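You operate a simulated robot arm through the tools that you are given. There is no shell and no other tool. Be economical: measure what you need, move in short steps, check, and stop when the job is done.

You run a simulated robot arm. Do the job below in one go: nothing can be reset, and whatever is moved stays where it is left.

Task
Put the coil on the top of the counter away on the top of the winding bench. Take the square cap from the top of the check bench and put it on the top of the small bench. Take the grey pad from the top of the check bench and leave it on the shelf of the check bench. Open the winder drawer, put the clean filter in the inside of the winder drawer and shut the drawer again. Take the oil can on the top of the fitting bench and put it away on the upper cabinet shelf. Set the air shutter to 100 %. Take the divider from the top of the tank bench and leave it on top of the green cover. Take the carton on the top of the winding bench and put it away on the upper shelf of the tall rack. Put the pusher on the top of the winding bench away on the shelf of the side table. Open the counter door, take the black box on the top of the wall bench and put it away on the shelf of the counter cupboard, then shut the door. Pull the spool gate open. The order is free. Set down upright: clean filter, oil can, carton.

The check looks at the end state, three seconds after you hand in, the way a careful person would. Anything else that was tipped, shoved, dropped, spilled or broken makes it a failure. Lids that push on must go on centred and level and be pressed home; caps that screw on are set level and turned clockwise until they are tight.

Robot
A 7-joint arm with a two-finger parallel gripper on a trunk, on a base that drives. Base frame: it is fixed to the floor where the robot stands at the start and does not move with it; the origin is under the middle of the robot, x ahead of it, y to its left, z up. Lengths are in mm, angles in rad, forces in N, time in s.
Its first joint turns from -2.897 to 2.897 rad. Places, roughly: air shutter [-8400, -200, 900]; black box (15x15x4 cm) [-1500, 6500, 800]; carton (6x17x12 cm) [-2100, 4500, 800]; clean filter (4x4x6 cm) [-6200, -2400, 600]; coil [750, -250, 1000]; counter door [800, -500, 400]; divider (2x13x3 cm) [-8400, 0, 600]; green cover (25x25x4 cm) [-8400, 300, 600]; grey pad (15x5x11 cm) [-2200, -2900, 900]; inside of the winder drawer [-3500, 0, 300]; oil can [-6500, -1000, 750]; pusher [-2500, 4250, 750]; shelf of the check bench [-2000, -3000, 500]; shelf of the counter cupboard [800, -300, 400]; shelf of the side table [-2400, -2300, 500]; spool gate [-3600, -4000, 600]; square cap [-2000, -2750, 750]; top of the small bench [-6400, -4800, 700]; top of the winding bench [-2100, 4300, 800]; upper cabinet shelf (24x57 cm) [-2720, 580, 720]; upper shelf of the tall rack [-3900, 6500, 1200]; winder drawer [-3500, -100, 400]. Payload 3.43 kg.
The TCP is the grasp point between the finger pads, 34 mm short of the fingertips. In the tool frame z runs along the fingers and y along their closing line. The gripper opens to 128 mm. The fingers are 24 mm wide and 12 mm thick; the gripper's body (48 by 130 mm) begins 96 mm behind the TCP.
Orientation is that of the tool frame in the base frame, as a unit quaternion [x, y, z, w]. With the fingers straight down and closing along the base's y, the tool's x points along the base's -x, its y along +y and its z along -z.

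Tools
- The arm moves only by the tool arm_command. Its argument "increments" is a list of rows, each a list of 7 numbers: the shift along the base's x, y, z in mm, then the turn, a rotation vector about the base's x, y, z in rad, then the opening in per cent of the stroke, from 0 (shut) to 100 (fully open). In form: [[tx, ty, tz, wx, wy, wz, jaw], ...]. A call has 1 to 10 rows; each row is the pose to reach, as a shift and turn from the pose commanded when the call began. Rows are played at 5 a second. More than 50 mm and 0.15 rad between two rows, or a gripper value outside its range, and nothing of the call is played. Where a pose cannot be reached the arm comes as near as it can. A force on the tool above 40 N (or 10 N above the force at the start of the call, whichever is more), or a blocked arm, ends the call early, and 0.2 s more pass. Each finger travels about 153 mm/s and halts on what it meets, pressing with about 34 N; the grip force reading is that of the motor and also rises with nothing between the fingers. The clock runs only during rows and for 0.2 s after the last one: add rows that repeat a pose to give the fingers time. The reply holds the time, the measured pose of the TCP, the force on the tool along the base axes, the opening and the grip force, in the units named above and with some noise, with the torque about the TCP (base axes, N m) and any sound that the robot's microphone picked up, and new pictures: "pictures" is both (left out), scene, wrist or none.
- Cameras (640 x 400 px; columns grow to the right, rows downward): "scene" is now at [178.4, 168.2, 1380.1]; the picture's right is [-0.65, -0.76, 0.01], its down [-0.37, 0.31, -0.88] and it looks along [0.66, -0.57, -0.48] (base axes); focal length 234 px, centre (320, 200). "wrist" rides on the gripper at [76, -11, -160] in the tool frame; the picture's right is [0.15, 0.99, 0.00], its down [-0.88, 0.13, -0.46] and it looks along [-0.45, 0.07, 0.89] (tool axes); focal length 234 px, centre (320, 200). There is no depth. A picture from a camera that has moved, and an enlarged one, comes with that camera's place and axes in the base frame and with its lens.
- roll_base(legs): drives the robot by 1 to 6 legs, each [ahead, turn to the left] in mm and rad, along the robot's own axes; the way and the turn of a leg run together, so that a leg with both is an arc; at most 1500 mm and 3.142 rad a leg. The arm and the cameras ride along, it lands a little off, and it stops where it bumps. It gives what a move gives, and a new picture of the scene camera.
- turn_head(pan, tilt): turns the head with the scene camera to pan (to the left, within 2.094 rad either way) and tilt (down, from -0.506 to 1.204), counted from straight ahead of the robot. It gives what a move gives, and a new picture of the scene camera.
- close_up(camera, box): a new picture of the part [left, top, right, bottom] of that camera's present view, enlarged. It takes no simulated time.
- sign_off(): hands the job in; it is judged then, once.

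Go step by step. Nothing tells you exact positions but the pictures and the camera data: compare them with the known pose of the tool, close in by small moves and look again before you grip or let go. The budget is 567 turns and 360 pictures, counting those below and the enlarged ones. Unless the task says otherwise, let go and move clear before handing in, and close with one line.

The tools are called as a command line: name --pt "numbers of a row" for each row, then --argument value for the rest, lists and objects as JSON in quotes. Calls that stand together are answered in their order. arm_command: Moves the arm, as the interface text tells. Its arguments: {"type":"object","properties":{"increments":{"type":"array","items":{"type":"array","items":{"type":"number"}}},"pictures":{"type":"string","enum":["both","scene","wrist","none"]}},"required":["increments"]} The other tools are called the same way: roll_base (legs) drives the base; turn_head (pan, tilt) turns the head that bears the scene camera; close_up (camera, box) takes an enlarged picture of a part of a camera's view; sign_off () hands the job in.

At the start:

```text
t: 0.0
eef_pos: [420.6, -415.8, 1281.7]
ee_rot: [-0.001, 1.0, 0.0, -0.001]
ft_force: [0.2, -0.3, -0.3]
moment: [0.04, 0.03, 0.0]
width: 127.8
finger_force: 0.1
robot x, y, heading: [-0.4, -7.3, -0.002]
head pan, tilt: [-0.71, 0.49]
```

scene: 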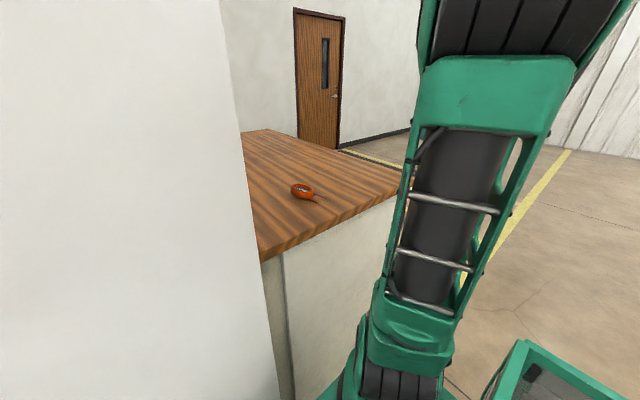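
wrist: 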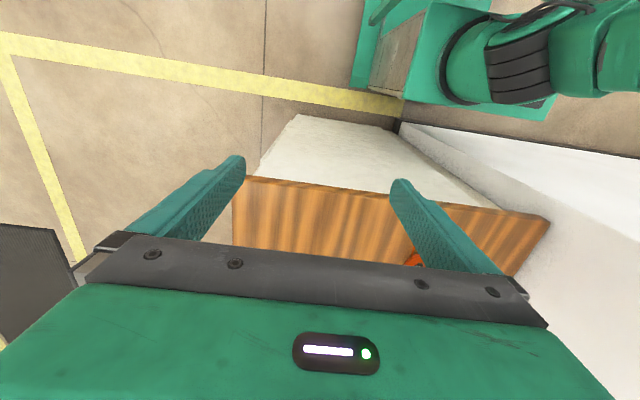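

I see the counter with the orange coil on it, and a white wall to its left. I'll look around first to get the layout.

close_up --camera "scene" --box '[230, 120, 430, 245]'

turn_head --pan 0.0 --tilt 0.5

turn_head --pan 1.5 --tilt 0.3

turn_head --pan -2.0 --tilt 0.3

```text
3.20 times, centred on (330, 182) of scene
camera zoom: at [178.4, 168.2, 1380.1], right [-0.65, -0.76, 0.01], down [-0.37, 0.31, -0.88], along [0.66, -0.57, -0.48], focal length 748 px, centre (288, 256)
```

zoom: 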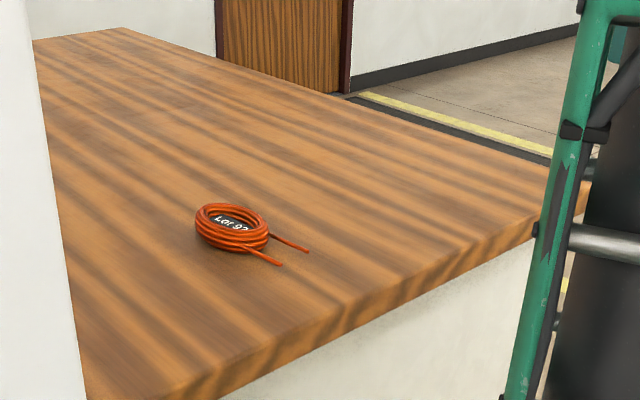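

```text
t: 1.1
eef_pos: [403.9, -415.6, 1285.9]
ee_rot: [-0.001, 1.0, 0.001, 0.006]
ft_force: [-1.0, -1.8, -0.7]
moment: [0.01, 0.0, -0.01]
width: 127.9
finger_force: 0.0
robot x, y, heading: [-3.0, -6.6, 0.003]
head pan, tilt: [0.0, 0.499]
camera scene: at [200.2, 227.5, 1379.0], right [0.0, -1.0, 0.0], down [-0.49, 0.0, -0.87], along [0.87, 0.0, -0.49], focal length 234 px, centre (320, 200)
```

scene: 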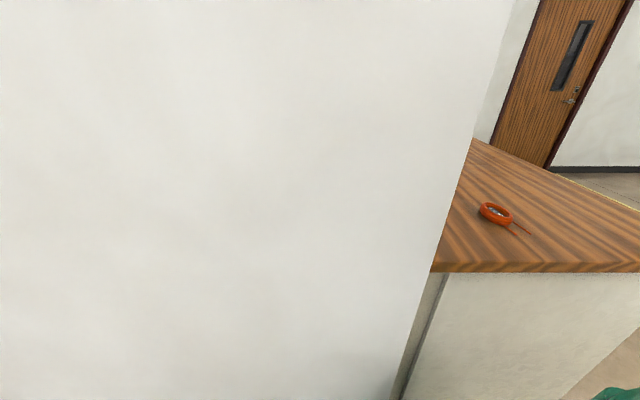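

```text
t: 2.7
eef_pos: [404.5, -415.2, 1286.8]
ee_rot: [-0.001, 1.0, 0.0, 0.006]
ft_force: [0.7, 0.3, -0.4]
moment: [0.01, 0.0, -0.01]
width: 127.9
finger_force: 0.0
robot x, y, heading: [2.2, -5.5, -0.0]
head pan, tilt: [1.499, 0.3]
camera scene: at [116.2, 320.7, 1398.5], right [1.0, -0.07, -0.01], down [-0.03, -0.29, -0.95], along [0.07, 0.95, -0.3], focal length 234 px, centre (320, 200)
```

scene: 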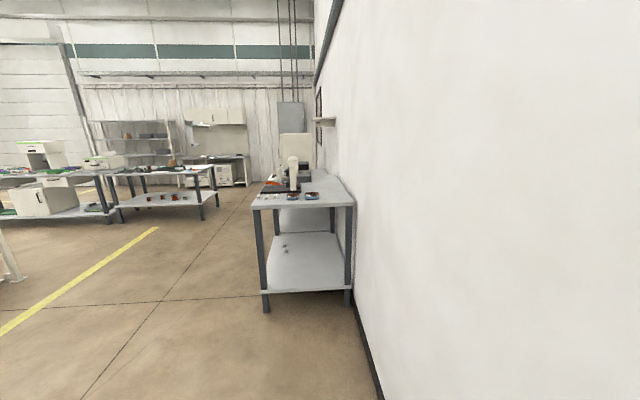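

```text
t: 5.6
eef_pos: [404.7, -416.5, 1287.2]
ee_rot: [-0.001, 1.0, 0.0, 0.006]
ft_force: [0.5, -0.3, -0.3]
moment: [-0.02, 0.03, 0.02]
width: 127.9
finger_force: 0.0
robot x, y, heading: [-0.1, -6.7, 0.001]
head pan, tilt: [-2.0, 0.3]
camera scene: at [70.6, 142.7, 1399.1], right [-0.91, 0.42, 0.01], down [0.11, 0.27, -0.96], along [-0.4, -0.87, -0.29], focal length 234 px, centre (320, 200)
```

scene: 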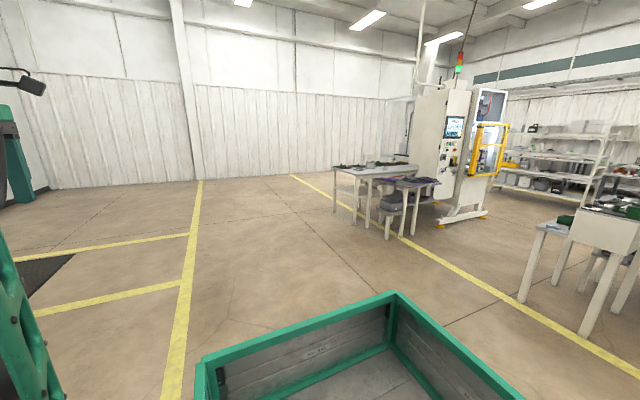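

The coil lies near [690, -210] on a counter about 1 m high. I'll bring the gripper over it.

turn_head --pan -0.5 --tilt 0.55

arm_command --pt "33 22 0 0 0 0 100" --pt "66 44 0 0 0 0 100" --pt "100 66 0 0 0 0 100" --pt "133 88 0 0 0 0 100" --pt "166 110 0 0 0 0 100" --pt "200 132 0 0 0 0 100" --pt "200 132 0 0 0 0 100"

```text
t: 7.2
eef_pos: [404.1, -415.8, 1286.5]
ee_rot: [0.0, 1.0, 0.0, 0.007]
ft_force: [0.0, -0.7, -0.1]
moment: [-0.01, 0.01, -0.03]
width: 128.0
finger_force: 0.2
robot x, y, heading: [-1.7, -8.3, 0.002]
head pan, tilt: [-0.499, 0.55]
camera scene: at [187.9, 184.6, 1374.6], right [-0.48, -0.88, 0.01], down [-0.47, 0.25, -0.85], along [0.74, -0.41, -0.53], focal length 234 px, centre (320, 200)
```

scene: 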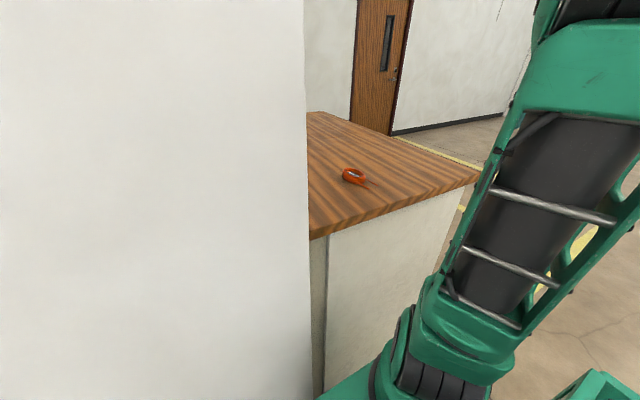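

```text
t: 8.8
eef_pos: [605.7, -283.3, 1284.6]
ee_rot: [0.0, 1.0, 0.0, 0.006]
ft_force: [-0.3, 0.5, 0.4]
moment: [-0.03, 0.01, 0.0]
width: 127.9
finger_force: 0.1
robot x, y, heading: [0.1, -10.0, -0.002]
head pan, tilt: [-0.499, 0.55]
camera scene: at [188.0, 184.6, 1374.6], right [-0.48, -0.88, 0.01], down [-0.47, 0.25, -0.85], along [0.74, -0.41, -0.53], focal length 234 px, centre (320, 200)
camera wrist: at [529.1, -294.1, 1442.8], right [-0.15, 0.99, 0.0], down [0.88, 0.13, 0.47], along [0.46, 0.07, -0.88], focal length 234 px, centre (320, 200)
```

scene: 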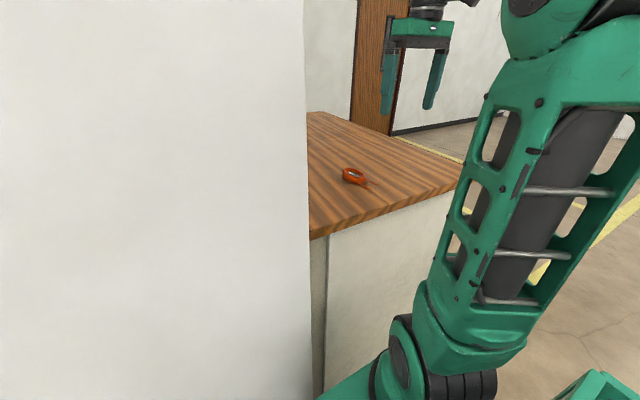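
wrist: 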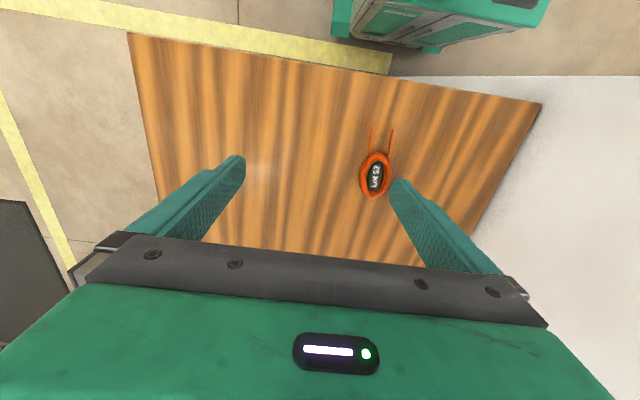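

The coil triangulates to about [658, -178, 1078]. I'll take an enlarged look to get its shape, then move above it.

close_up --camera "wrist" --box '[320, 110, 440, 210]'

arm_command --pt "27 50 0 0 0 0 100" --pt "52 90 0 0 0 0 100" --pt "52 105 -40 0 0 0 100" --pt "52 105 -80 0 0 0 100" --pt "52 105 -80 0 0 0 100"

```text
4.00 times, centred on (380, 160) of wrist
camera zoom: at [529.1, -294.1, 1442.8], right [-0.15, 0.99, 0.0], down [0.88, 0.13, 0.47], along [0.46, 0.07, -0.88], focal length 937 px, centre (80, 360)
```

zoom: 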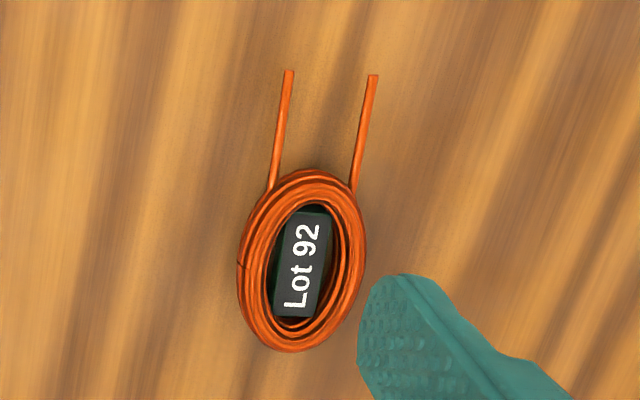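

```text
refused: row 1 steps farther than a row can; nothing moved
```

The ring is an oval about 51 mm wide along y and 76 mm along x. I'll go above it.

arm_command --pt "20 35 0 0 0 0 100" --pt "40 70 0 0 0 0 100" --pt "52 105 0 0 0 0 100" --pt "52 105 -40 0 0 0 100" --pt "52 105 -80 0 0 0 100" --pt "52 105 -110 0 0 0 100" --pt "52 105 -110 0 0 0 100"

```text
t: 10.4
eef_pos: [653.5, -178.8, 1175.1]
ee_rot: [-0.001, 1.0, 0.0, 0.006]
ft_force: [-0.4, -0.3, -0.8]
moment: [-0.03, -0.01, -0.02]
width: 128.3
finger_force: 0.1
robot x, y, heading: [2.6, -8.2, 0.0]
head pan, tilt: [-0.499, 0.55]
camera scene: at [188.0, 184.6, 1374.6], right [-0.48, -0.88, 0.01], down [-0.47, 0.25, -0.85], along [0.74, -0.41, -0.53], focal length 234 px, centre (320, 200)
camera wrist: at [576.9, -189.6, 1333.1], right [-0.15, 0.99, 0.0], down [0.88, 0.13, 0.47], along [0.46, 0.07, -0.88], focal length 234 px, centre (320, 200)
```

scene: 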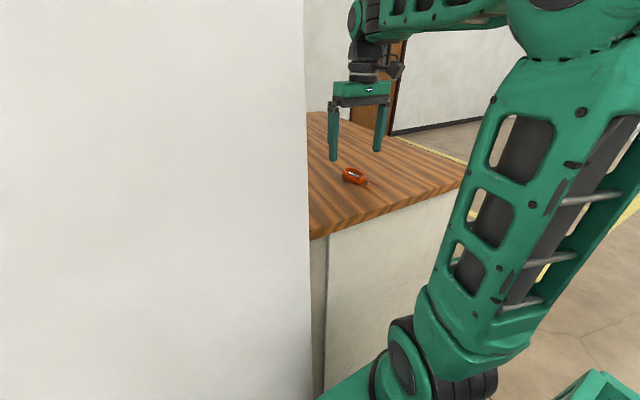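
wrist: 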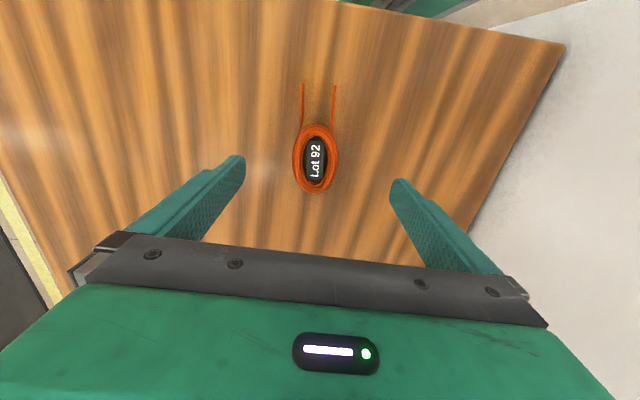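

Coil sits at [657, -182] with its top about z 1087. I'll descend in steps and watch the force.

arm_command --pt "3 -2 -30 0 0 0 100" --pt "3 -2 -55 0 0 0 75" --pt "3 -2 -55 0 0 0 75"

close_up --camera "scene" --box '[310, 90, 420, 200]'

```text
t: 11.2
eef_pos: [658.3, -180.2, 1122.0]
ee_rot: [0.0, 1.0, 0.0, 0.006]
ft_force: [-0.3, -0.3, 1.5]
moment: [-0.02, 0.03, 0.0]
width: 95.9
finger_force: 0.0
robot x, y, heading: [1.8, -5.3, -0.004]
head pan, tilt: [-0.499, 0.55]
camera scene: at [188.0, 184.6, 1374.6], right [-0.48, -0.88, 0.01], down [-0.47, 0.25, -0.85], along [0.74, -0.41, -0.53], focal length 234 px, centre (320, 200)
camera wrist: at [581.9, -191.8, 1279.2], right [-0.15, 0.99, 0.0], down [0.88, 0.13, 0.47], along [0.46, 0.07, -0.88], focal length 234 px, centre (320, 200)
```

scene: 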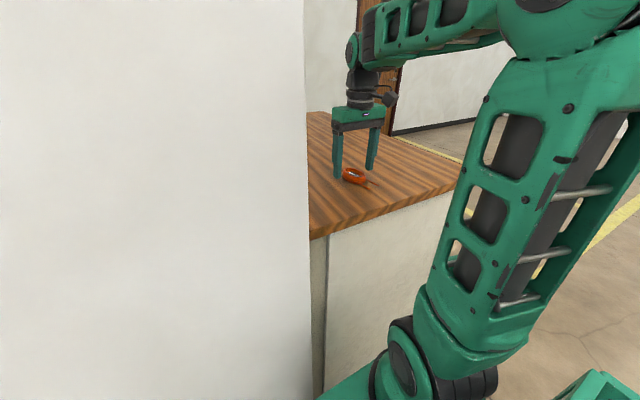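
wrist: 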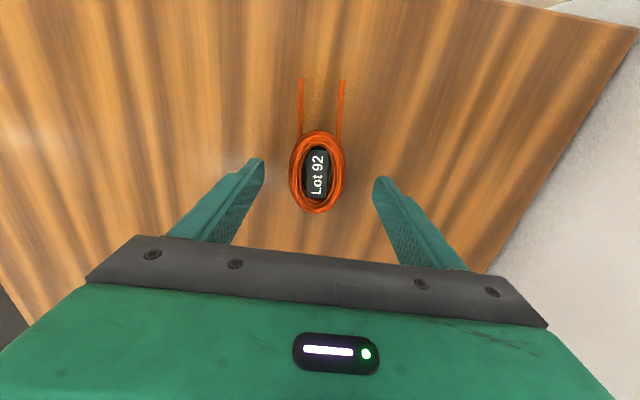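

```text
3.64 times, centred on (365, 145) of scene
camera zoom: at [188.0, 184.6, 1374.6], right [-0.48, -0.88, 0.01], down [-0.47, 0.25, -0.85], along [0.74, -0.41, -0.53], focal length 850 px, centre (156, 400)
```

zoom: 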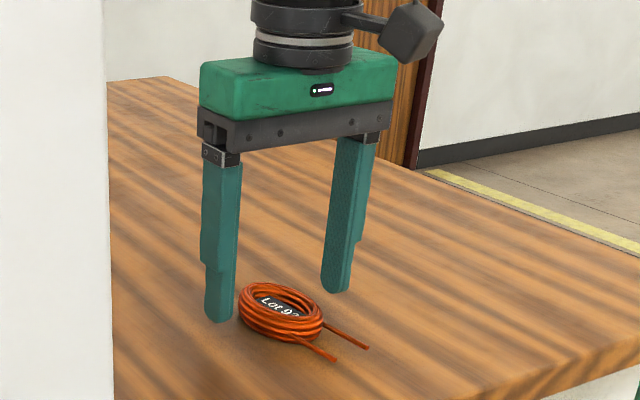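

The fingers straddle the coil. I'll lower slowly by another 20 mm.

arm_command --pt "0 -1 -6 0 0 0 75" --pt "0 -1 -12 0 0 0 75" --pt "0 -1 -18 0 0 0 75" --pt "0 -1 -18 0 0 0 75" --pictures "none"

close_up --camera "scene" --box '[320, 120, 400, 200]'

```text
t: 12.2
eef_pos: [659.3, -183.0, 1104.8]
ee_rot: [-0.002, 1.0, 0.0, 0.007]
ft_force: [0.1, 0.6, 11.6]
moment: [0.54, 0.13, 0.02]
width: 95.9
finger_force: 0.0
robot x, y, heading: [0.4, -7.2, -0.001]
head pan, tilt: [-0.499, 0.55]
```

```text
5.00 times, centred on (360, 160) of scene
camera zoom: at [187.7, 184.7, 1374.6], right [-0.48, -0.88, 0.01], down [-0.47, 0.25, -0.85], along [0.74, -0.41, -0.53], focal length 1168 px, centre (120, 400)
```

zoom: 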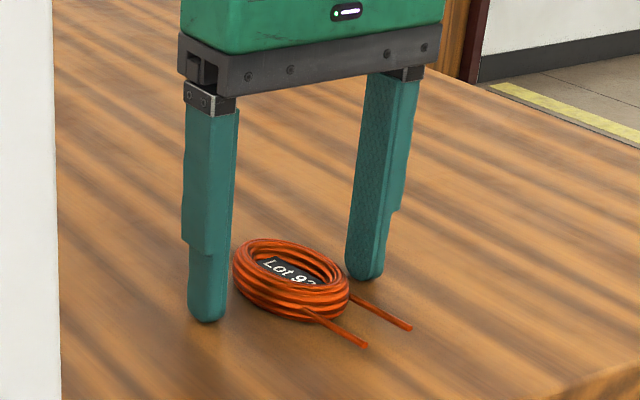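

The fingertips touch the counter (z ≈ 1071). I'll rise 3 mm and close on the coil.

arm_command --pt "0 0 3 0 0 0 75" --pt "0 0 3 0 0 0 50" --pt "0 0 3 0 0 0 35" --pt "0 0 3 0 0 0 25" --pt "0 0 3 0 0 0 25" --pt "0 0 3 0 0 0 25" --pictures "wrist"

```text
t: 13.6
eef_pos: [658.7, -182.6, 1107.5]
ee_rot: [-0.001, 1.0, 0.0, 0.007]
ft_force: [-0.3, -0.2, -0.2]
moment: [0.03, 0.02, 0.0]
width: 49.5
finger_force: 33.3
robot x, y, heading: [1.2, -4.3, -0.005]
head pan, tilt: [-0.499, 0.55]
camera wrist: at [582.0, -193.7, 1264.4], right [-0.15, 0.99, 0.0], down [0.88, 0.13, 0.47], along [0.46, 0.07, -0.88], focal length 234 px, centre (320, 200)
```

wrist: 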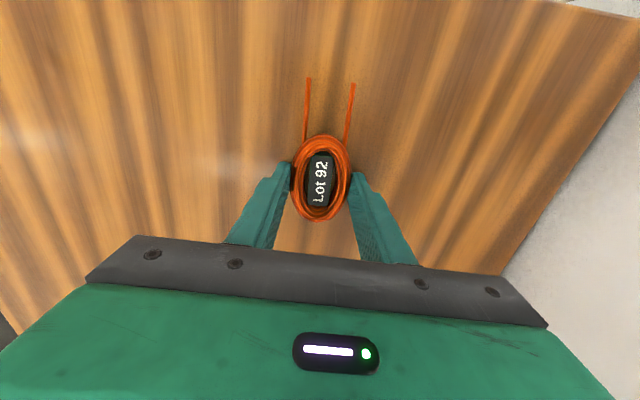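

The coil is gripped (49.5 mm). I'll lift it and tuck the arm in before driving.

arm_command --pt "0 0 45 0 0 0 25" --pt "0 0 90 0 0 0 25" --pt "-30 -10 125 0 0 0 25" --pt "-70 -30 145 0 0 0 25" --pt "-115 -50 150 0 0 0 25" --pt "-160 -70 150 0 0 0 25" --pt "-200 -80 150 0 0 0 25" --pt "-200 -80 150 0 0 0 25" --pictures "wrist"

turn_head --pan 2.05 --tilt 0.35

```text
t: 15.4
eef_pos: [459.3, -261.1, 1256.6]
ee_rot: [-0.001, 1.0, -0.001, 0.005]
ft_force: [-0.3, -0.2, 0.4]
moment: [0.01, -0.01, 0.01]
width: 32.2
finger_force: 0.1
robot x, y, heading: [-0.3, -9.0, -0.004]
head pan, tilt: [-0.499, 0.55]
camera wrist: at [381.0, -272.9, 1415.3], right [-0.15, 0.99, 0.0], down [0.88, 0.13, 0.47], along [0.46, 0.07, -0.88], focal length 234 px, centre (320, 200)
```

wrist: 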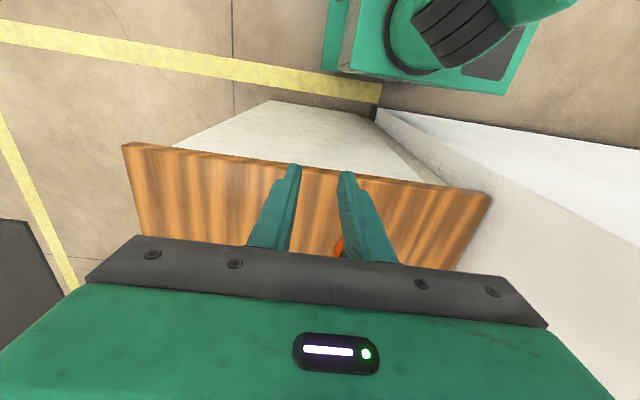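

```text
t: 17.7
eef_pos: [458.9, -261.1, 1258.0]
ee_rot: [-0.001, 1.0, 0.001, 0.006]
ft_force: [0.2, -0.1, -0.4]
moment: [-0.01, 0.01, 0.03]
width: 32.0
finger_force: 0.0
robot x, y, heading: [3.6, -6.5, -0.001]
head pan, tilt: [2.051, 0.351]
camera scene: at [66.4, 310.2, 1394.5], right [0.89, 0.46, -0.01], down [0.15, -0.3, -0.94], along [-0.44, 0.83, -0.34], focal length 234 px, centre (320, 200)
```

scene: 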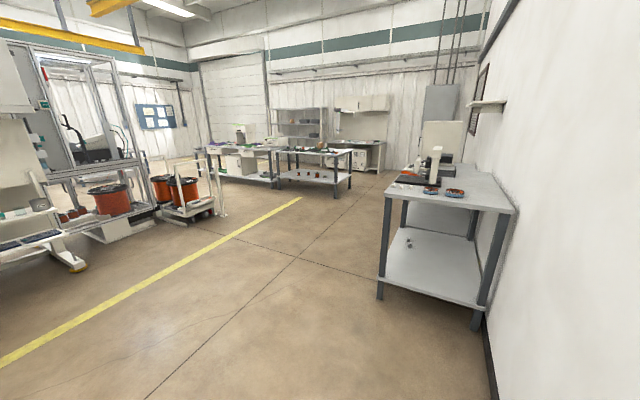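

The grip reading shows the coil slipped out during the lift. I'll look at where it lies now.

turn_head --pan -0.5 --tilt 0.55

close_up --camera "scene" --box '[310, 110, 410, 210]'

```text
t: 20.0
eef_pos: [458.0, -261.2, 1258.2]
ee_rot: [0.0, 1.0, 0.0, 0.006]
ft_force: [0.2, -0.5, -0.1]
moment: [-0.02, -0.02, 0.01]
width: 31.9
finger_force: 0.0
robot x, y, heading: [-1.9, -9.6, 0.003]
head pan, tilt: [-0.499, 0.55]
camera scene: at [188.0, 184.7, 1374.6], right [-0.48, -0.88, 0.01], down [-0.47, 0.25, -0.85], along [0.74, -0.41, -0.53], focal length 234 px, centre (320, 200)
```

scene: 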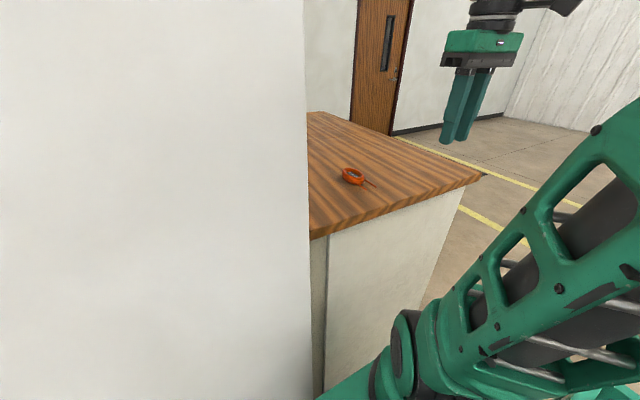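

```text
4.00 times, centred on (360, 160) of scene
camera zoom: at [188.0, 184.7, 1374.6], right [-0.48, -0.88, 0.01], down [-0.47, 0.25, -0.85], along [0.74, -0.41, -0.53], focal length 935 px, centre (160, 360)
```

zoom: 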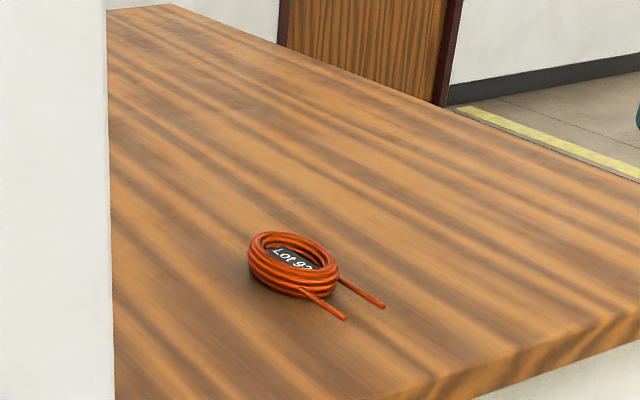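

The coil stayed practically where it was. I'll go back over it, regrip lower and lift slowly.

arm_command --pt "40 20 0 0 0 0 75" --pt "80 40 0 0 0 0 75" --pt "120 55 0 0 0 0 75" --pt "160 70 0 0 0 0 75" --pt "198 80 0 0 0 0 75" --pt "198 80 -45 0 0 0 75" --pt "198 80 -90 0 0 0 75" --pt "198 80 -120 0 0 0 75" --pt "198 80 -120 0 0 0 75" --pictures "wrist"

close_up --camera "wrist" --box '[240, 90, 400, 220]'

```text
t: 22.0
eef_pos: [656.9, -183.9, 1137.7]
ee_rot: [-0.001, 1.0, 0.0, 0.006]
ft_force: [-0.3, -0.2, 0.1]
moment: [0.0, 0.03, -0.03]
width: 96.1
finger_force: 0.0
robot x, y, heading: [-1.0, -6.0, 0.005]
head pan, tilt: [-0.499, 0.55]
camera wrist: at [579.2, -195.4, 1295.6], right [-0.15, 0.99, 0.0], down [0.88, 0.13, 0.47], along [0.46, 0.07, -0.88], focal length 234 px, centre (320, 200)
```

wrist: 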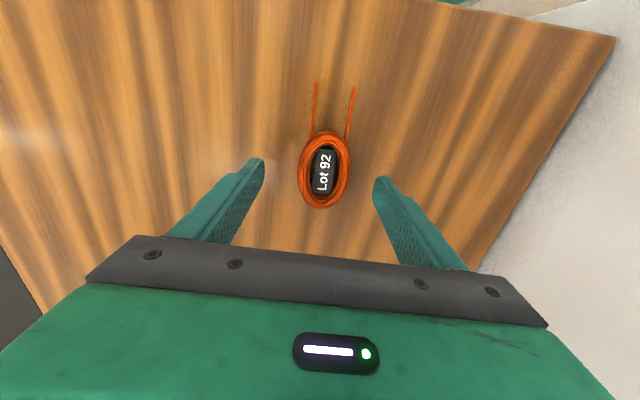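

```text
3.08 times, centred on (320, 155) of wrist
camera zoom: at [579.2, -195.4, 1295.6], right [-0.15, 0.99, 0.0], down [0.88, 0.13, 0.47], along [0.46, 0.07, -0.88], focal length 720 px, centre (320, 338)
```

zoom: 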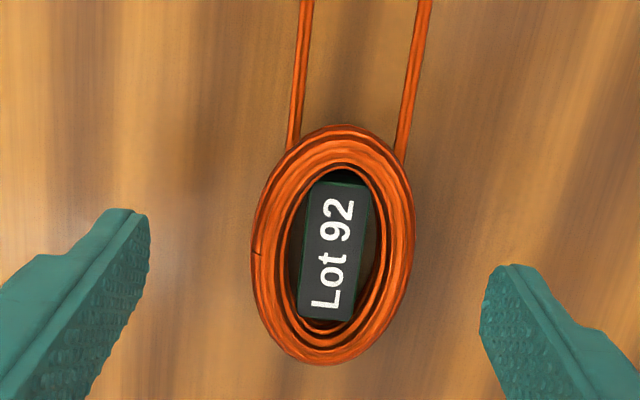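

The coil centre is at [656, -180]. I'll lower to touch, then squeeze and lift gently.

arm_command --pt "0 4 -15 0 0 0 75" --pt "0 4 -26 0 0 0 75" --pt "0 4 -32 0 0 0 60" --pt "0 4 -32 0 0 0 40" --pt "0 4 -32 0 0 0 0" --pt "0 4 -32 0 0 0 0" --pt "0 4 -32 0 0 0 0" --pt "0 4 -28 0 0 0 0" --pt "0 4 -22 0 0 0 0" --pt "0 4 -16 0 0 0 0" --pictures "scene"

close_up --camera "scene" --box '[320, 120, 400, 200]'

```text
t: 24.2
eef_pos: [657.0, -179.1, 1119.1]
ee_rot: [0.0, 1.0, 0.0, 0.005]
ft_force: [-0.1, 0.0, -0.9]
moment: [-0.01, 0.0, 0.03]
width: 49.4
finger_force: 33.7
robot x, y, heading: [0.8, -7.9, -0.004]
head pan, tilt: [-0.499, 0.55]
camera scene: at [188.1, 184.6, 1374.5], right [-0.48, -0.88, 0.01], down [-0.47, 0.25, -0.85], along [0.74, -0.41, -0.53], focal length 234 px, centre (320, 200)
```

scene: 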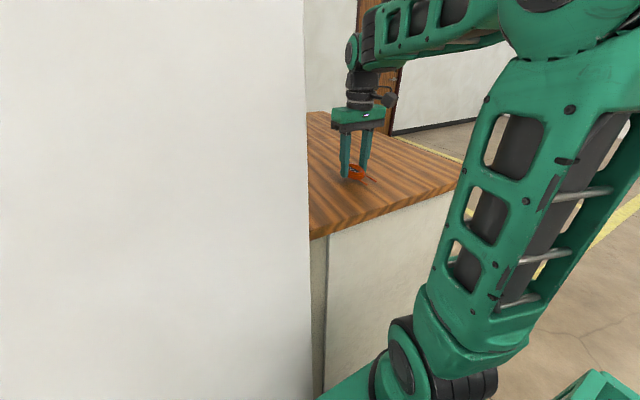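

```text
5.00 times, centred on (360, 160) of scene
camera zoom: at [188.1, 184.6, 1374.5], right [-0.48, -0.88, 0.01], down [-0.47, 0.25, -0.85], along [0.74, -0.41, -0.53], focal length 1168 px, centre (120, 400)
```

zoom: 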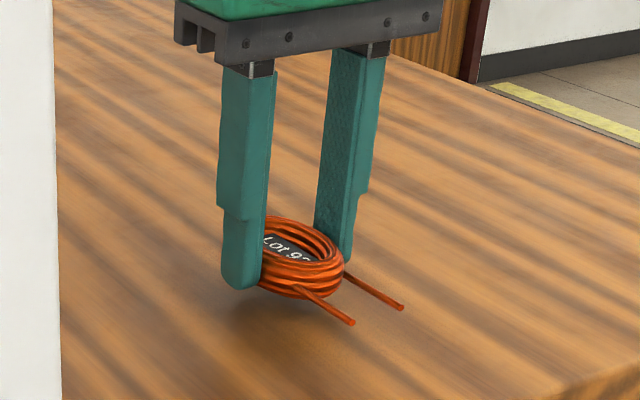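

The coil is off the counter. I'll keep lifting gently.

arm_command --pt "0 0 10 0 0 0 0" --pt "0 0 22 0 0 0 0" --pt "0 0 36 0 0 0 0" --pt "0 0 51 0 0 0 0" --pt "0 0 68 0 0 0 0" --pt "0 0 86 0 0 0 0" --pt "-10 -4 104 0 0 0 0" --pt "-25 -8 116 0 0 0 0" --pt "-42 -12 122 0 0 0 0" --pt "-60 -15 125 0 0 0 0" --pictures "wrist"

```text
t: 26.4
eef_pos: [597.0, -194.5, 1246.5]
ee_rot: [-0.001, 1.0, 0.001, 0.005]
ft_force: [1.3, -0.4, -1.4]
moment: [0.01, 0.04, 0.03]
width: 49.4
finger_force: 33.4
robot x, y, heading: [-0.5, -10.8, 0.002]
head pan, tilt: [-0.499, 0.55]
camera wrist: at [519.7, -206.1, 1403.6], right [-0.15, 0.99, 0.0], down [0.88, 0.13, 0.47], along [0.46, 0.07, -0.89], focal length 234 px, centre (320, 200)
```

wrist: 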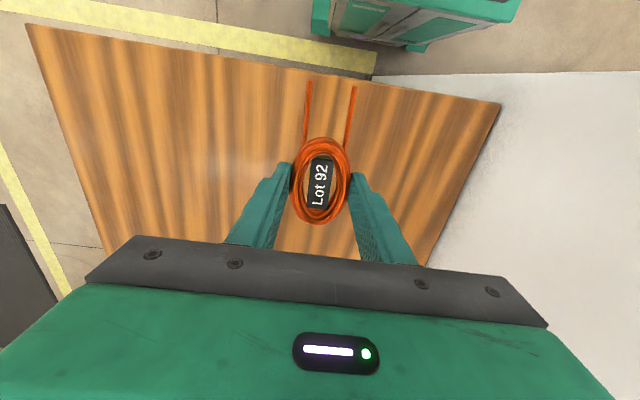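

Held firmly. I'll tuck in gently, back off, and look at the route to the winding bench.

arm_command --pt "-15 -5 0 0 0 0 0" --pt "-35 -10 0 0 0 0 0" --pt "-60 -20 0 0 0 0 0" --pt "-85 -30 0 0 0 0 0" --pt "-110 -40 0 0 0 0 0" --pt "-130 -45 0 0 0 0 0" --pt "-140 -50 0 0 0 0 0" --pt "-140 -50 0 0 0 0 0" --pictures "none"

roll_base --legs '[[-400, 0], [0, 2.1]]'

turn_head --pan 0.0 --tilt 0.3

```text
t: 28.2
eef_pos: [456.3, -242.6, 1245.0]
ee_rot: [-0.001, 1.0, -0.001, 0.007]
ft_force: [0.1, -0.5, 0.5]
moment: [-0.01, 0.02, 0.04]
width: 49.3
finger_force: 34.5
robot x, y, heading: [2.0, -4.2, -0.0]
head pan, tilt: [-0.499, 0.55]
```

```text
t: 36.4
eef_pos: [-422.2, 504.3, 1245.5]
ee_rot: [0.866, -0.5, -0.004, -0.003]
ft_force: [0.5, -0.3, -1.3]
moment: [0.01, 0.03, 0.0]
width: 49.5
finger_force: 34.1
robot x, y, heading: [-378.9, 2.7, 2.093]
head pan, tilt: [-0.499, 0.55]
camera scene: at [-638.2, 69.2, 1374.6], right [1.0, 0.02, 0.01], down [0.02, -0.53, -0.85], along [-0.02, 0.85, -0.53], focal length 234 px, centre (320, 200)
```

scene: 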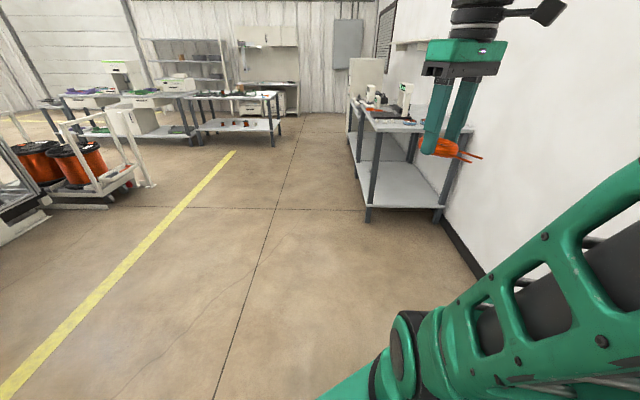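

```text
t: 37.3
eef_pos: [-413.8, 490.0, 1251.1]
ee_rot: [0.866, -0.5, -0.011, -0.006]
ft_force: [1.0, 0.2, -1.7]
moment: [0.03, -0.02, 0.0]
width: 49.3
finger_force: 33.8
robot x, y, heading: [-383.5, 1.0, 2.09]
head pan, tilt: [0.0, 0.3]
camera scene: at [-682.8, 60.8, 1397.3], right [0.87, 0.5, 0.0], down [0.15, -0.27, -0.95], along [-0.47, 0.83, -0.31], focal length 234 px, centre (320, 200)
```

scene: 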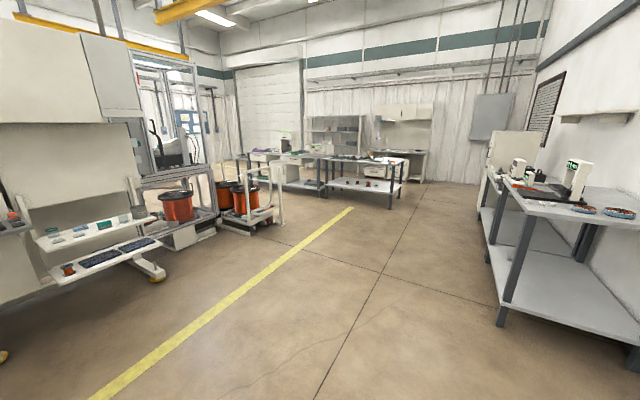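

I see the bench across the yellow line near [-2200, 4000]. A zoom will help identify it.

close_up --camera "scene" --box '[235, 95, 435, 220]'

close_up --camera "scene" --box '[0, 100, 290, 290]'

```text
3.20 times, centred on (335, 158) of scene
camera zoom: at [-682.8, 60.8, 1397.3], right [0.87, 0.5, 0.0], down [0.15, -0.27, -0.95], along [-0.47, 0.83, -0.31], focal length 748 px, centre (272, 336)
```

zoom: 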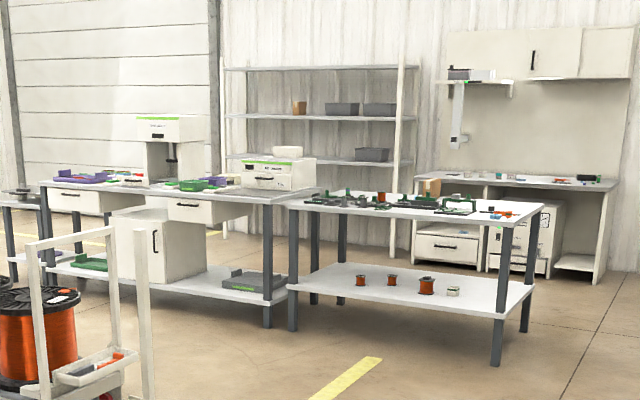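

```text
2.11 times, centred on (145, 195) of scene
camera zoom: at [-682.8, 60.8, 1397.3], right [0.87, 0.5, 0.0], down [0.15, -0.27, -0.95], along [-0.47, 0.83, -0.31], focal length 492 px, centre (688, 210)
```

zoom: 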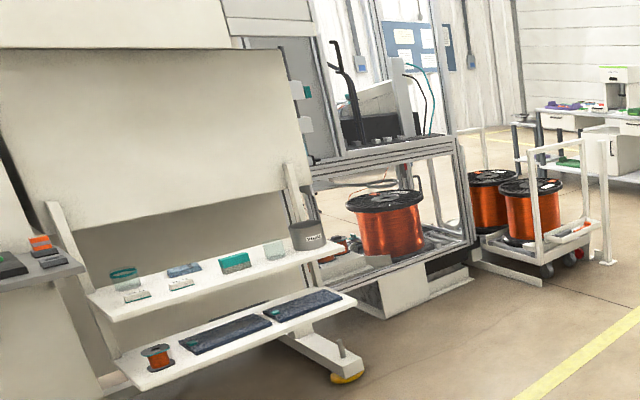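

That bench, with the carton on its back half, is the winding bench. I'll drive to stand in front of it.

roll_base --legs '[[0, -0.09], [1500, 0], [1500, 0], [500, 0], [0, -0.43]]'

turn_head --pan 0.0 --tilt 0.6

```text
t: 56.7
eef_pos: [-1569.8, 3677.7, 1251.1]
ee_rot: [-0.696, 0.718, 0.009, 0.009]
ft_force: [0.4, 0.5, -1.3]
moment: [-0.05, -0.03, -0.01]
width: 49.2
finger_force: 34.1
robot x, y, heading: [-1801.5, 3242.7, 1.54]
head pan, tilt: [0.0, 0.3]
camera scene: at [-2030.3, 3454.8, 1397.3], right [1.0, -0.04, 0.0], down [-0.01, -0.31, -0.95], along [0.03, 0.95, -0.31], focal length 234 px, centre (320, 200)
```

scene: 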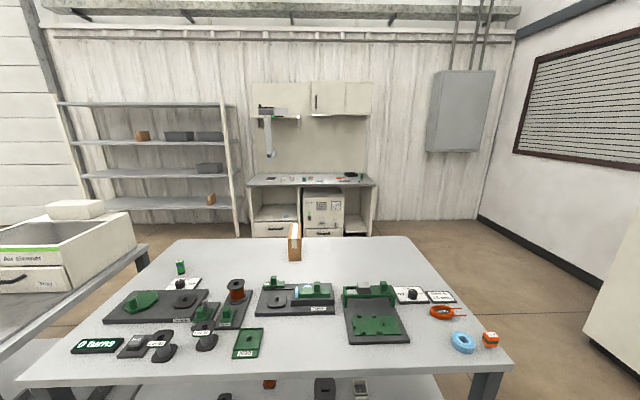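

```text
t: 57.5
eef_pos: [-1570.4, 3661.4, 1255.9]
ee_rot: [-0.696, 0.718, 0.012, 0.014]
ft_force: [-0.5, -0.1, -1.0]
moment: [-0.03, -0.01, 0.01]
width: 49.1
finger_force: 34.1
robot x, y, heading: [-1803.3, 3241.0, 1.536]
head pan, tilt: [0.0, 0.6]
camera scene: at [-2030.5, 3449.5, 1370.0], right [1.0, -0.04, 0.0], down [-0.02, -0.58, -0.82], along [0.03, 0.82, -0.58], focal length 234 px, centre (320, 200)
```

scene: 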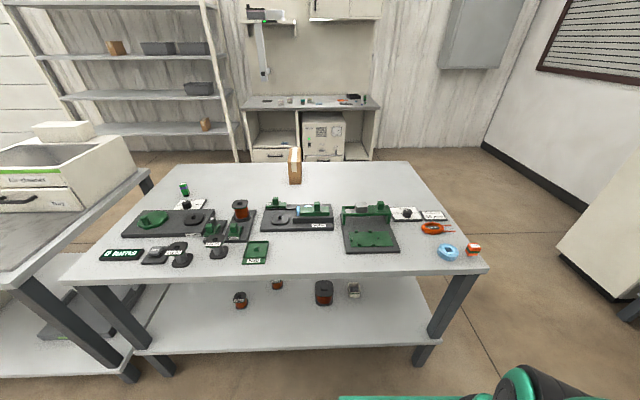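

Free spot at the bench front around [-2090, 3935]. I'll swing the coil there, turning the tool 90° so its leads run along the edge.

arm_command --pt "-35 20 0 0 0 0.1 0" --pt "-75 42 0 0 0 0.22 0" --pt "-118 64 0 0 0 0.34 0" --pt "-160 86 0 0 0 0.46 0" --pt "-203 108 0 0 0 0.58 0" --pt "-246 130 0 0 0 0.7 0" --pt "-289 152 0 0 0 0.82 0" --pt "-331 174 0 0 0 0.94 0" --pt "-374 196 0 0 0 1.06 0" --pt "-410 215 0 0 0 1.15 0" --pictures "none"

arm_command --pt "-30 16 0 0 0 0.1 0" --pt "-70 36 0 0 0 0.22 0" --pt "-105 54 0 0 0 0.34 0" --pt "-115 60 0 0 0 0.42 0" --pt "-115 60 0 0 0 0.42 0"

```text
t: 59.7
eef_pos: [-1976.5, 3880.3, 1252.8]
ee_rot: [0.974, -0.225, -0.022, -0.002]
ft_force: [1.2, -0.5, 0.5]
moment: [0.09, 0.05, 0.0]
width: 49.3
finger_force: 33.6
robot x, y, heading: [-1801.9, 3244.8, 1.532]
head pan, tilt: [0.0, 0.6]
```

```text
t: 60.9
eef_pos: [-2094.0, 3937.5, 1254.7]
ee_rot: [1.0, -0.016, -0.02, 0.001]
ft_force: [-0.2, -0.4, -1.1]
moment: [-0.02, 0.03, 0.04]
width: 49.3
finger_force: 34.3
robot x, y, heading: [-1803.9, 3242.0, 1.536]
head pan, tilt: [0.0, 0.6]
camera scene: at [-2030.5, 3449.7, 1369.9], right [1.0, -0.04, 0.0], down [-0.02, -0.58, -0.82], along [0.03, 0.82, -0.58], focal length 234 px, centre (320, 200)
camera wrist: at [-2011.3, 3946.7, 1410.7], right [0.11, -0.99, 0.0], down [-0.87, -0.1, 0.49], along [-0.49, -0.05, -0.87], focal length 234 px, centre (320, 200)
```

scene: 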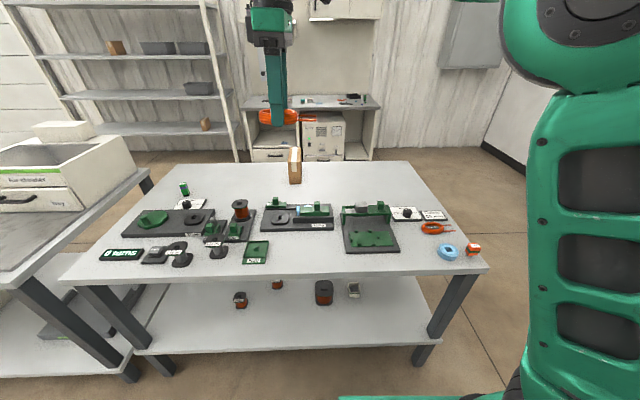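
wrist: 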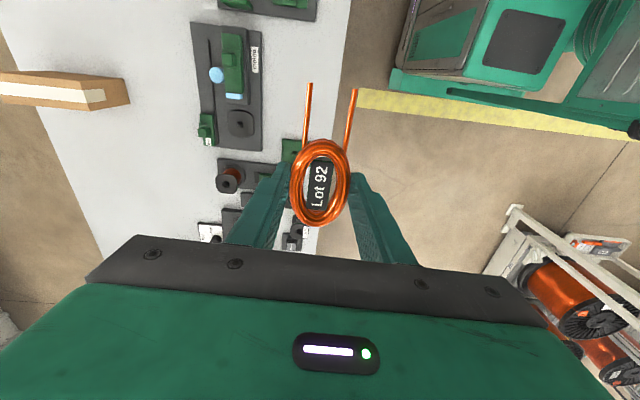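

The free strip here runs y 3885–4070. I'll shift to [-2077, 3972], level the tool and come down part way.

arm_command --pt "17 30 0 0 -0.04 0.032 0" --pt "17 35 -35 0 -0.04 0.032 0" --pt "17 35 -80 0 -0.04 0.032 0" --pt "17 35 -125 0 -0.04 0.032 0" --pt "17 35 -170 0 -0.04 0.032 0" --pt "17 35 -215 0 -0.04 0.032 0" --pt "17 35 -260 0 -0.04 0.032 0" --pt "17 35 -290 0 -0.04 0.032 0" --pt "17 35 -290 0 -0.04 0.032 0"

```text
t: 62.9
eef_pos: [-2078.9, 3972.5, 962.6]
ee_rot: [1.0, 0.0, 0.001, 0.0]
ft_force: [-0.7, 0.2, -1.6]
moment: [-0.03, 0.01, -0.04]
width: 49.5
finger_force: 34.1
robot x, y, heading: [-1801.6, 3245.7, 1.533]
head pan, tilt: [0.0, 0.6]
camera scene: at [-2030.5, 3449.6, 1369.9], right [1.0, -0.04, 0.0], down [-0.02, -0.58, -0.82], along [0.03, 0.82, -0.58], focal length 234 px, centre (320, 200)
camera wrist: at [-2002.9, 3983.6, 1122.0], right [0.14, -0.99, 0.0], down [-0.88, -0.13, 0.45], along [-0.45, -0.07, -0.89], focal length 234 px, centre (320, 200)
```

scene: 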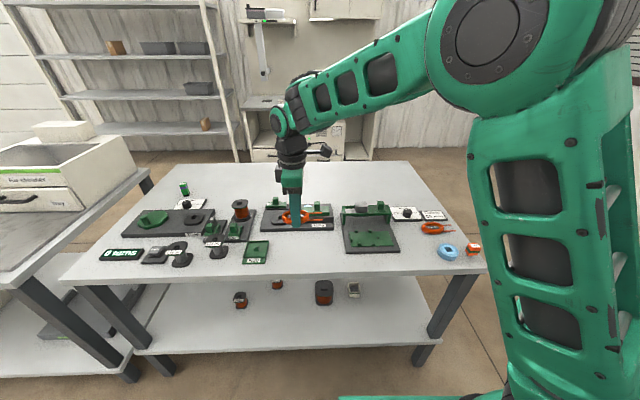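
wrist: 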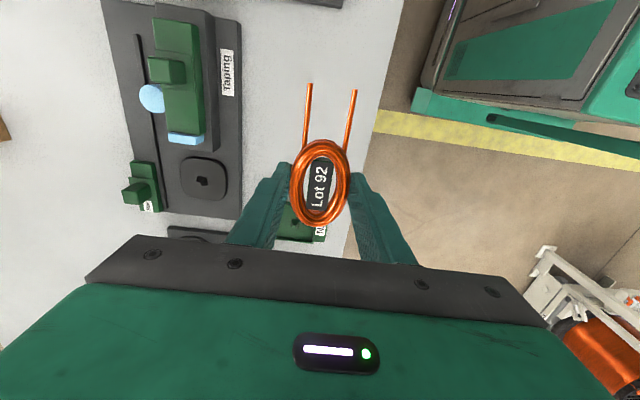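

Clear below. Descending slowly until the coil touches the bench.

arm_command --pt "0 0 -20 0 0 0 0" --pt "0 0 -40 0 0 0 0" --pt "0 0 -55 0 0 0 0" --pt "0 0 -65 0 0 0 0" --pt "0 0 -72 0 0 0 0" --pt "0 0 -78 0 0 0 0" --pt "0 0 -84 0 0 0 0"

close_up --camera "scene" --box '[230, 180, 350, 290]'

```text
t: 64.5
eef_pos: [-2078.5, 3971.2, 881.5]
ee_rot: [1.0, -0.001, 0.002, 0.001]
ft_force: [-0.4, 0.6, -1.3]
moment: [0.02, -0.02, 0.0]
width: 49.1
finger_force: 34.1
robot x, y, heading: [-1803.7, 3242.0, 1.534]
head pan, tilt: [0.0, 0.6]
camera scene: at [-2030.5, 3449.6, 1369.9], right [1.0, -0.04, 0.0], down [-0.02, -0.58, -0.82], along [0.03, 0.82, -0.58], focal length 234 px, centre (320, 200)
camera wrist: at [-2001.9, 3983.2, 1040.6], right [0.14, -0.99, 0.0], down [-0.88, -0.13, 0.45], along [-0.45, -0.07, -0.89], focal length 234 px, centre (320, 200)
```

scene: 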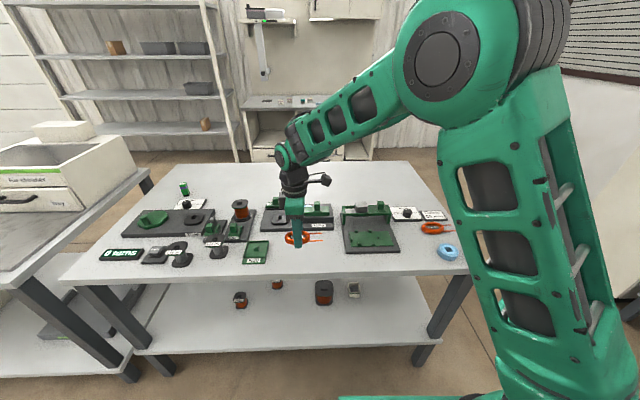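
wrist: 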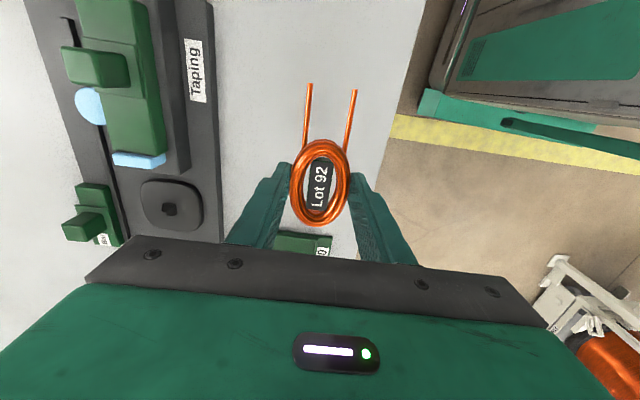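

```text
3.64 times, centred on (290, 235) of scene
camera zoom: at [-2030.5, 3449.6, 1369.9], right [1.0, -0.04, 0.0], down [-0.02, -0.58, -0.82], along [0.03, 0.82, -0.58], focal length 850 px, centre (429, 73)
```

zoom: 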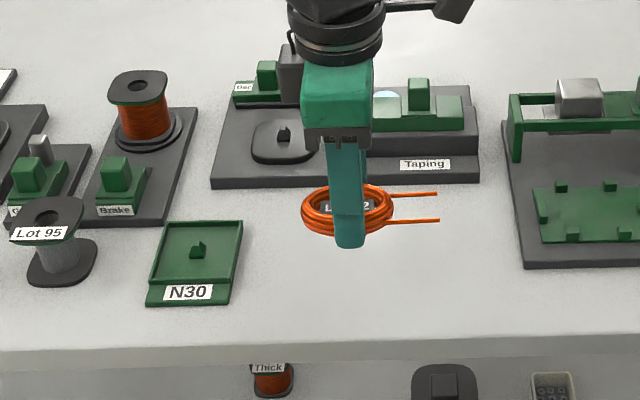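

Still above the bench. Continue down in small steps.

arm_command --pt "0 0 -6 0 0 0 0" --pt "0 0 -12 0 0 0 0" --pt "0 0 -18 0 0 0 0" --pt "0 0 -24 0 0 0 0" --pt "0 0 -28 0 0 0 0" --pictures "none"

close_up --camera "scene" --box '[230, 180, 350, 290]'

```text
t: 65.7
eef_pos: [-2077.7, 3970.1, 852.9]
ee_rot: [1.0, -0.001, 0.001, 0.0]
ft_force: [-0.3, -0.1, -1.6]
moment: [0.03, -0.01, 0.02]
width: 49.3
finger_force: 34.2
robot x, y, heading: [-1802.4, 3243.5, 1.538]
head pan, tilt: [0.0, 0.6]
```

```text
3.64 times, centred on (290, 235) of scene
camera zoom: at [-2030.5, 3449.6, 1369.9], right [1.0, -0.04, 0.0], down [-0.02, -0.58, -0.82], along [0.03, 0.82, -0.58], focal length 850 px, centre (429, 73)
```

zoom: 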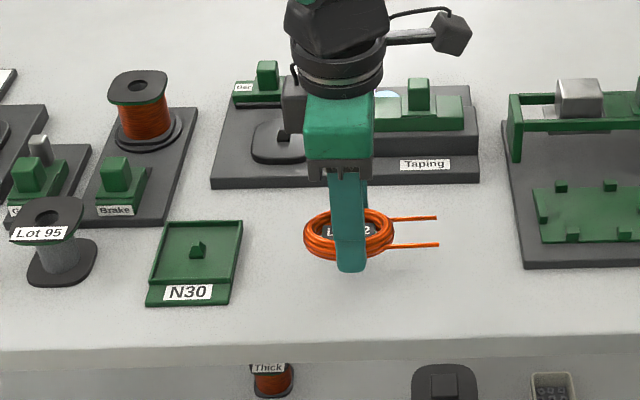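

arm_command --pt "0 0 -5 0 0 0 0" --pt "0 0 -10 0 0 0 0" --pt "0 0 -15 0 0 0 0" --pt "0 0 -20 0 0 0 0" --pt "0 0 -25 0 0 0 0" --pictures "none"

close_up --camera "scene" --box '[230, 180, 350, 290]'

```text
t: 66.9
eef_pos: [-2077.3, 3971.5, 827.3]
ee_rot: [1.0, -0.001, 0.001, 0.0]
ft_force: [-0.9, -0.7, -1.2]
moment: [-0.01, 0.01, -0.02]
width: 49.0
finger_force: 34.2
robot x, y, heading: [-1800.6, 3242.4, 1.538]
head pan, tilt: [0.0, 0.6]
```

```text
3.64 times, centred on (290, 235) of scene
camera zoom: at [-2030.5, 3449.6, 1369.9], right [1.0, -0.04, 0.0], down [-0.02, -0.58, -0.82], along [0.03, 0.82, -0.58], focal length 850 px, centre (429, 73)
```

zoom: 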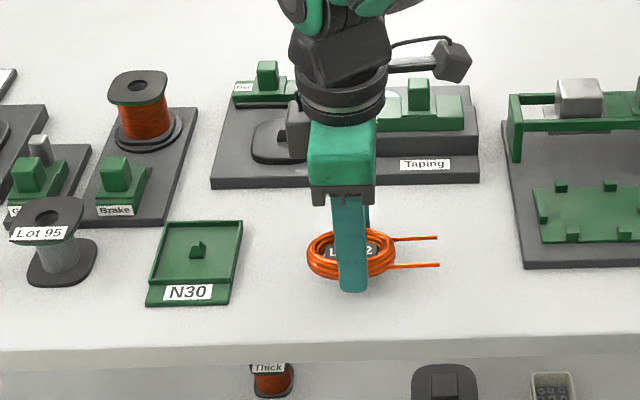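

arm_command --pt "0 20 0 0 0 0 0" --pt "0 20 -6 0 0 0 0" --pt "0 20 -12 0 0 0 0" --pt "0 20 -17 0 0 0 0" --pt "0 20 -22 0 0 0 0" --pt "0 20 -27 0 0 0 0" --pictures "none"

close_up --camera "scene" --box '[230, 180, 350, 290]'

```text
t: 68.1
eef_pos: [-2077.3, 3982.6, 821.1]
ee_rot: [1.0, -0.001, 0.0, -0.007]
ft_force: [0.4, 0.6, -2.9]
moment: [-0.08, 0.03, -0.03]
width: 49.4
finger_force: 34.3
robot x, y, heading: [-1801.2, 3246.0, 1.54]
head pan, tilt: [0.0, 0.6]
stopped in row 5: the force on the tool passed its limit at 48 N (the readings are from after the stop); the commanded pose is now the measured one
```

```text
3.64 times, centred on (290, 235) of scene
camera zoom: at [-2030.7, 3450.4, 1369.7], right [1.0, -0.04, 0.0], down [-0.02, -0.58, -0.82], along [0.03, 0.82, -0.58], focal length 850 px, centre (429, 73)
```

zoom: 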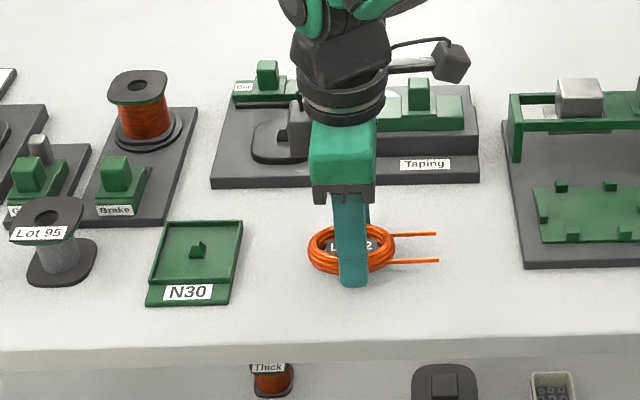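

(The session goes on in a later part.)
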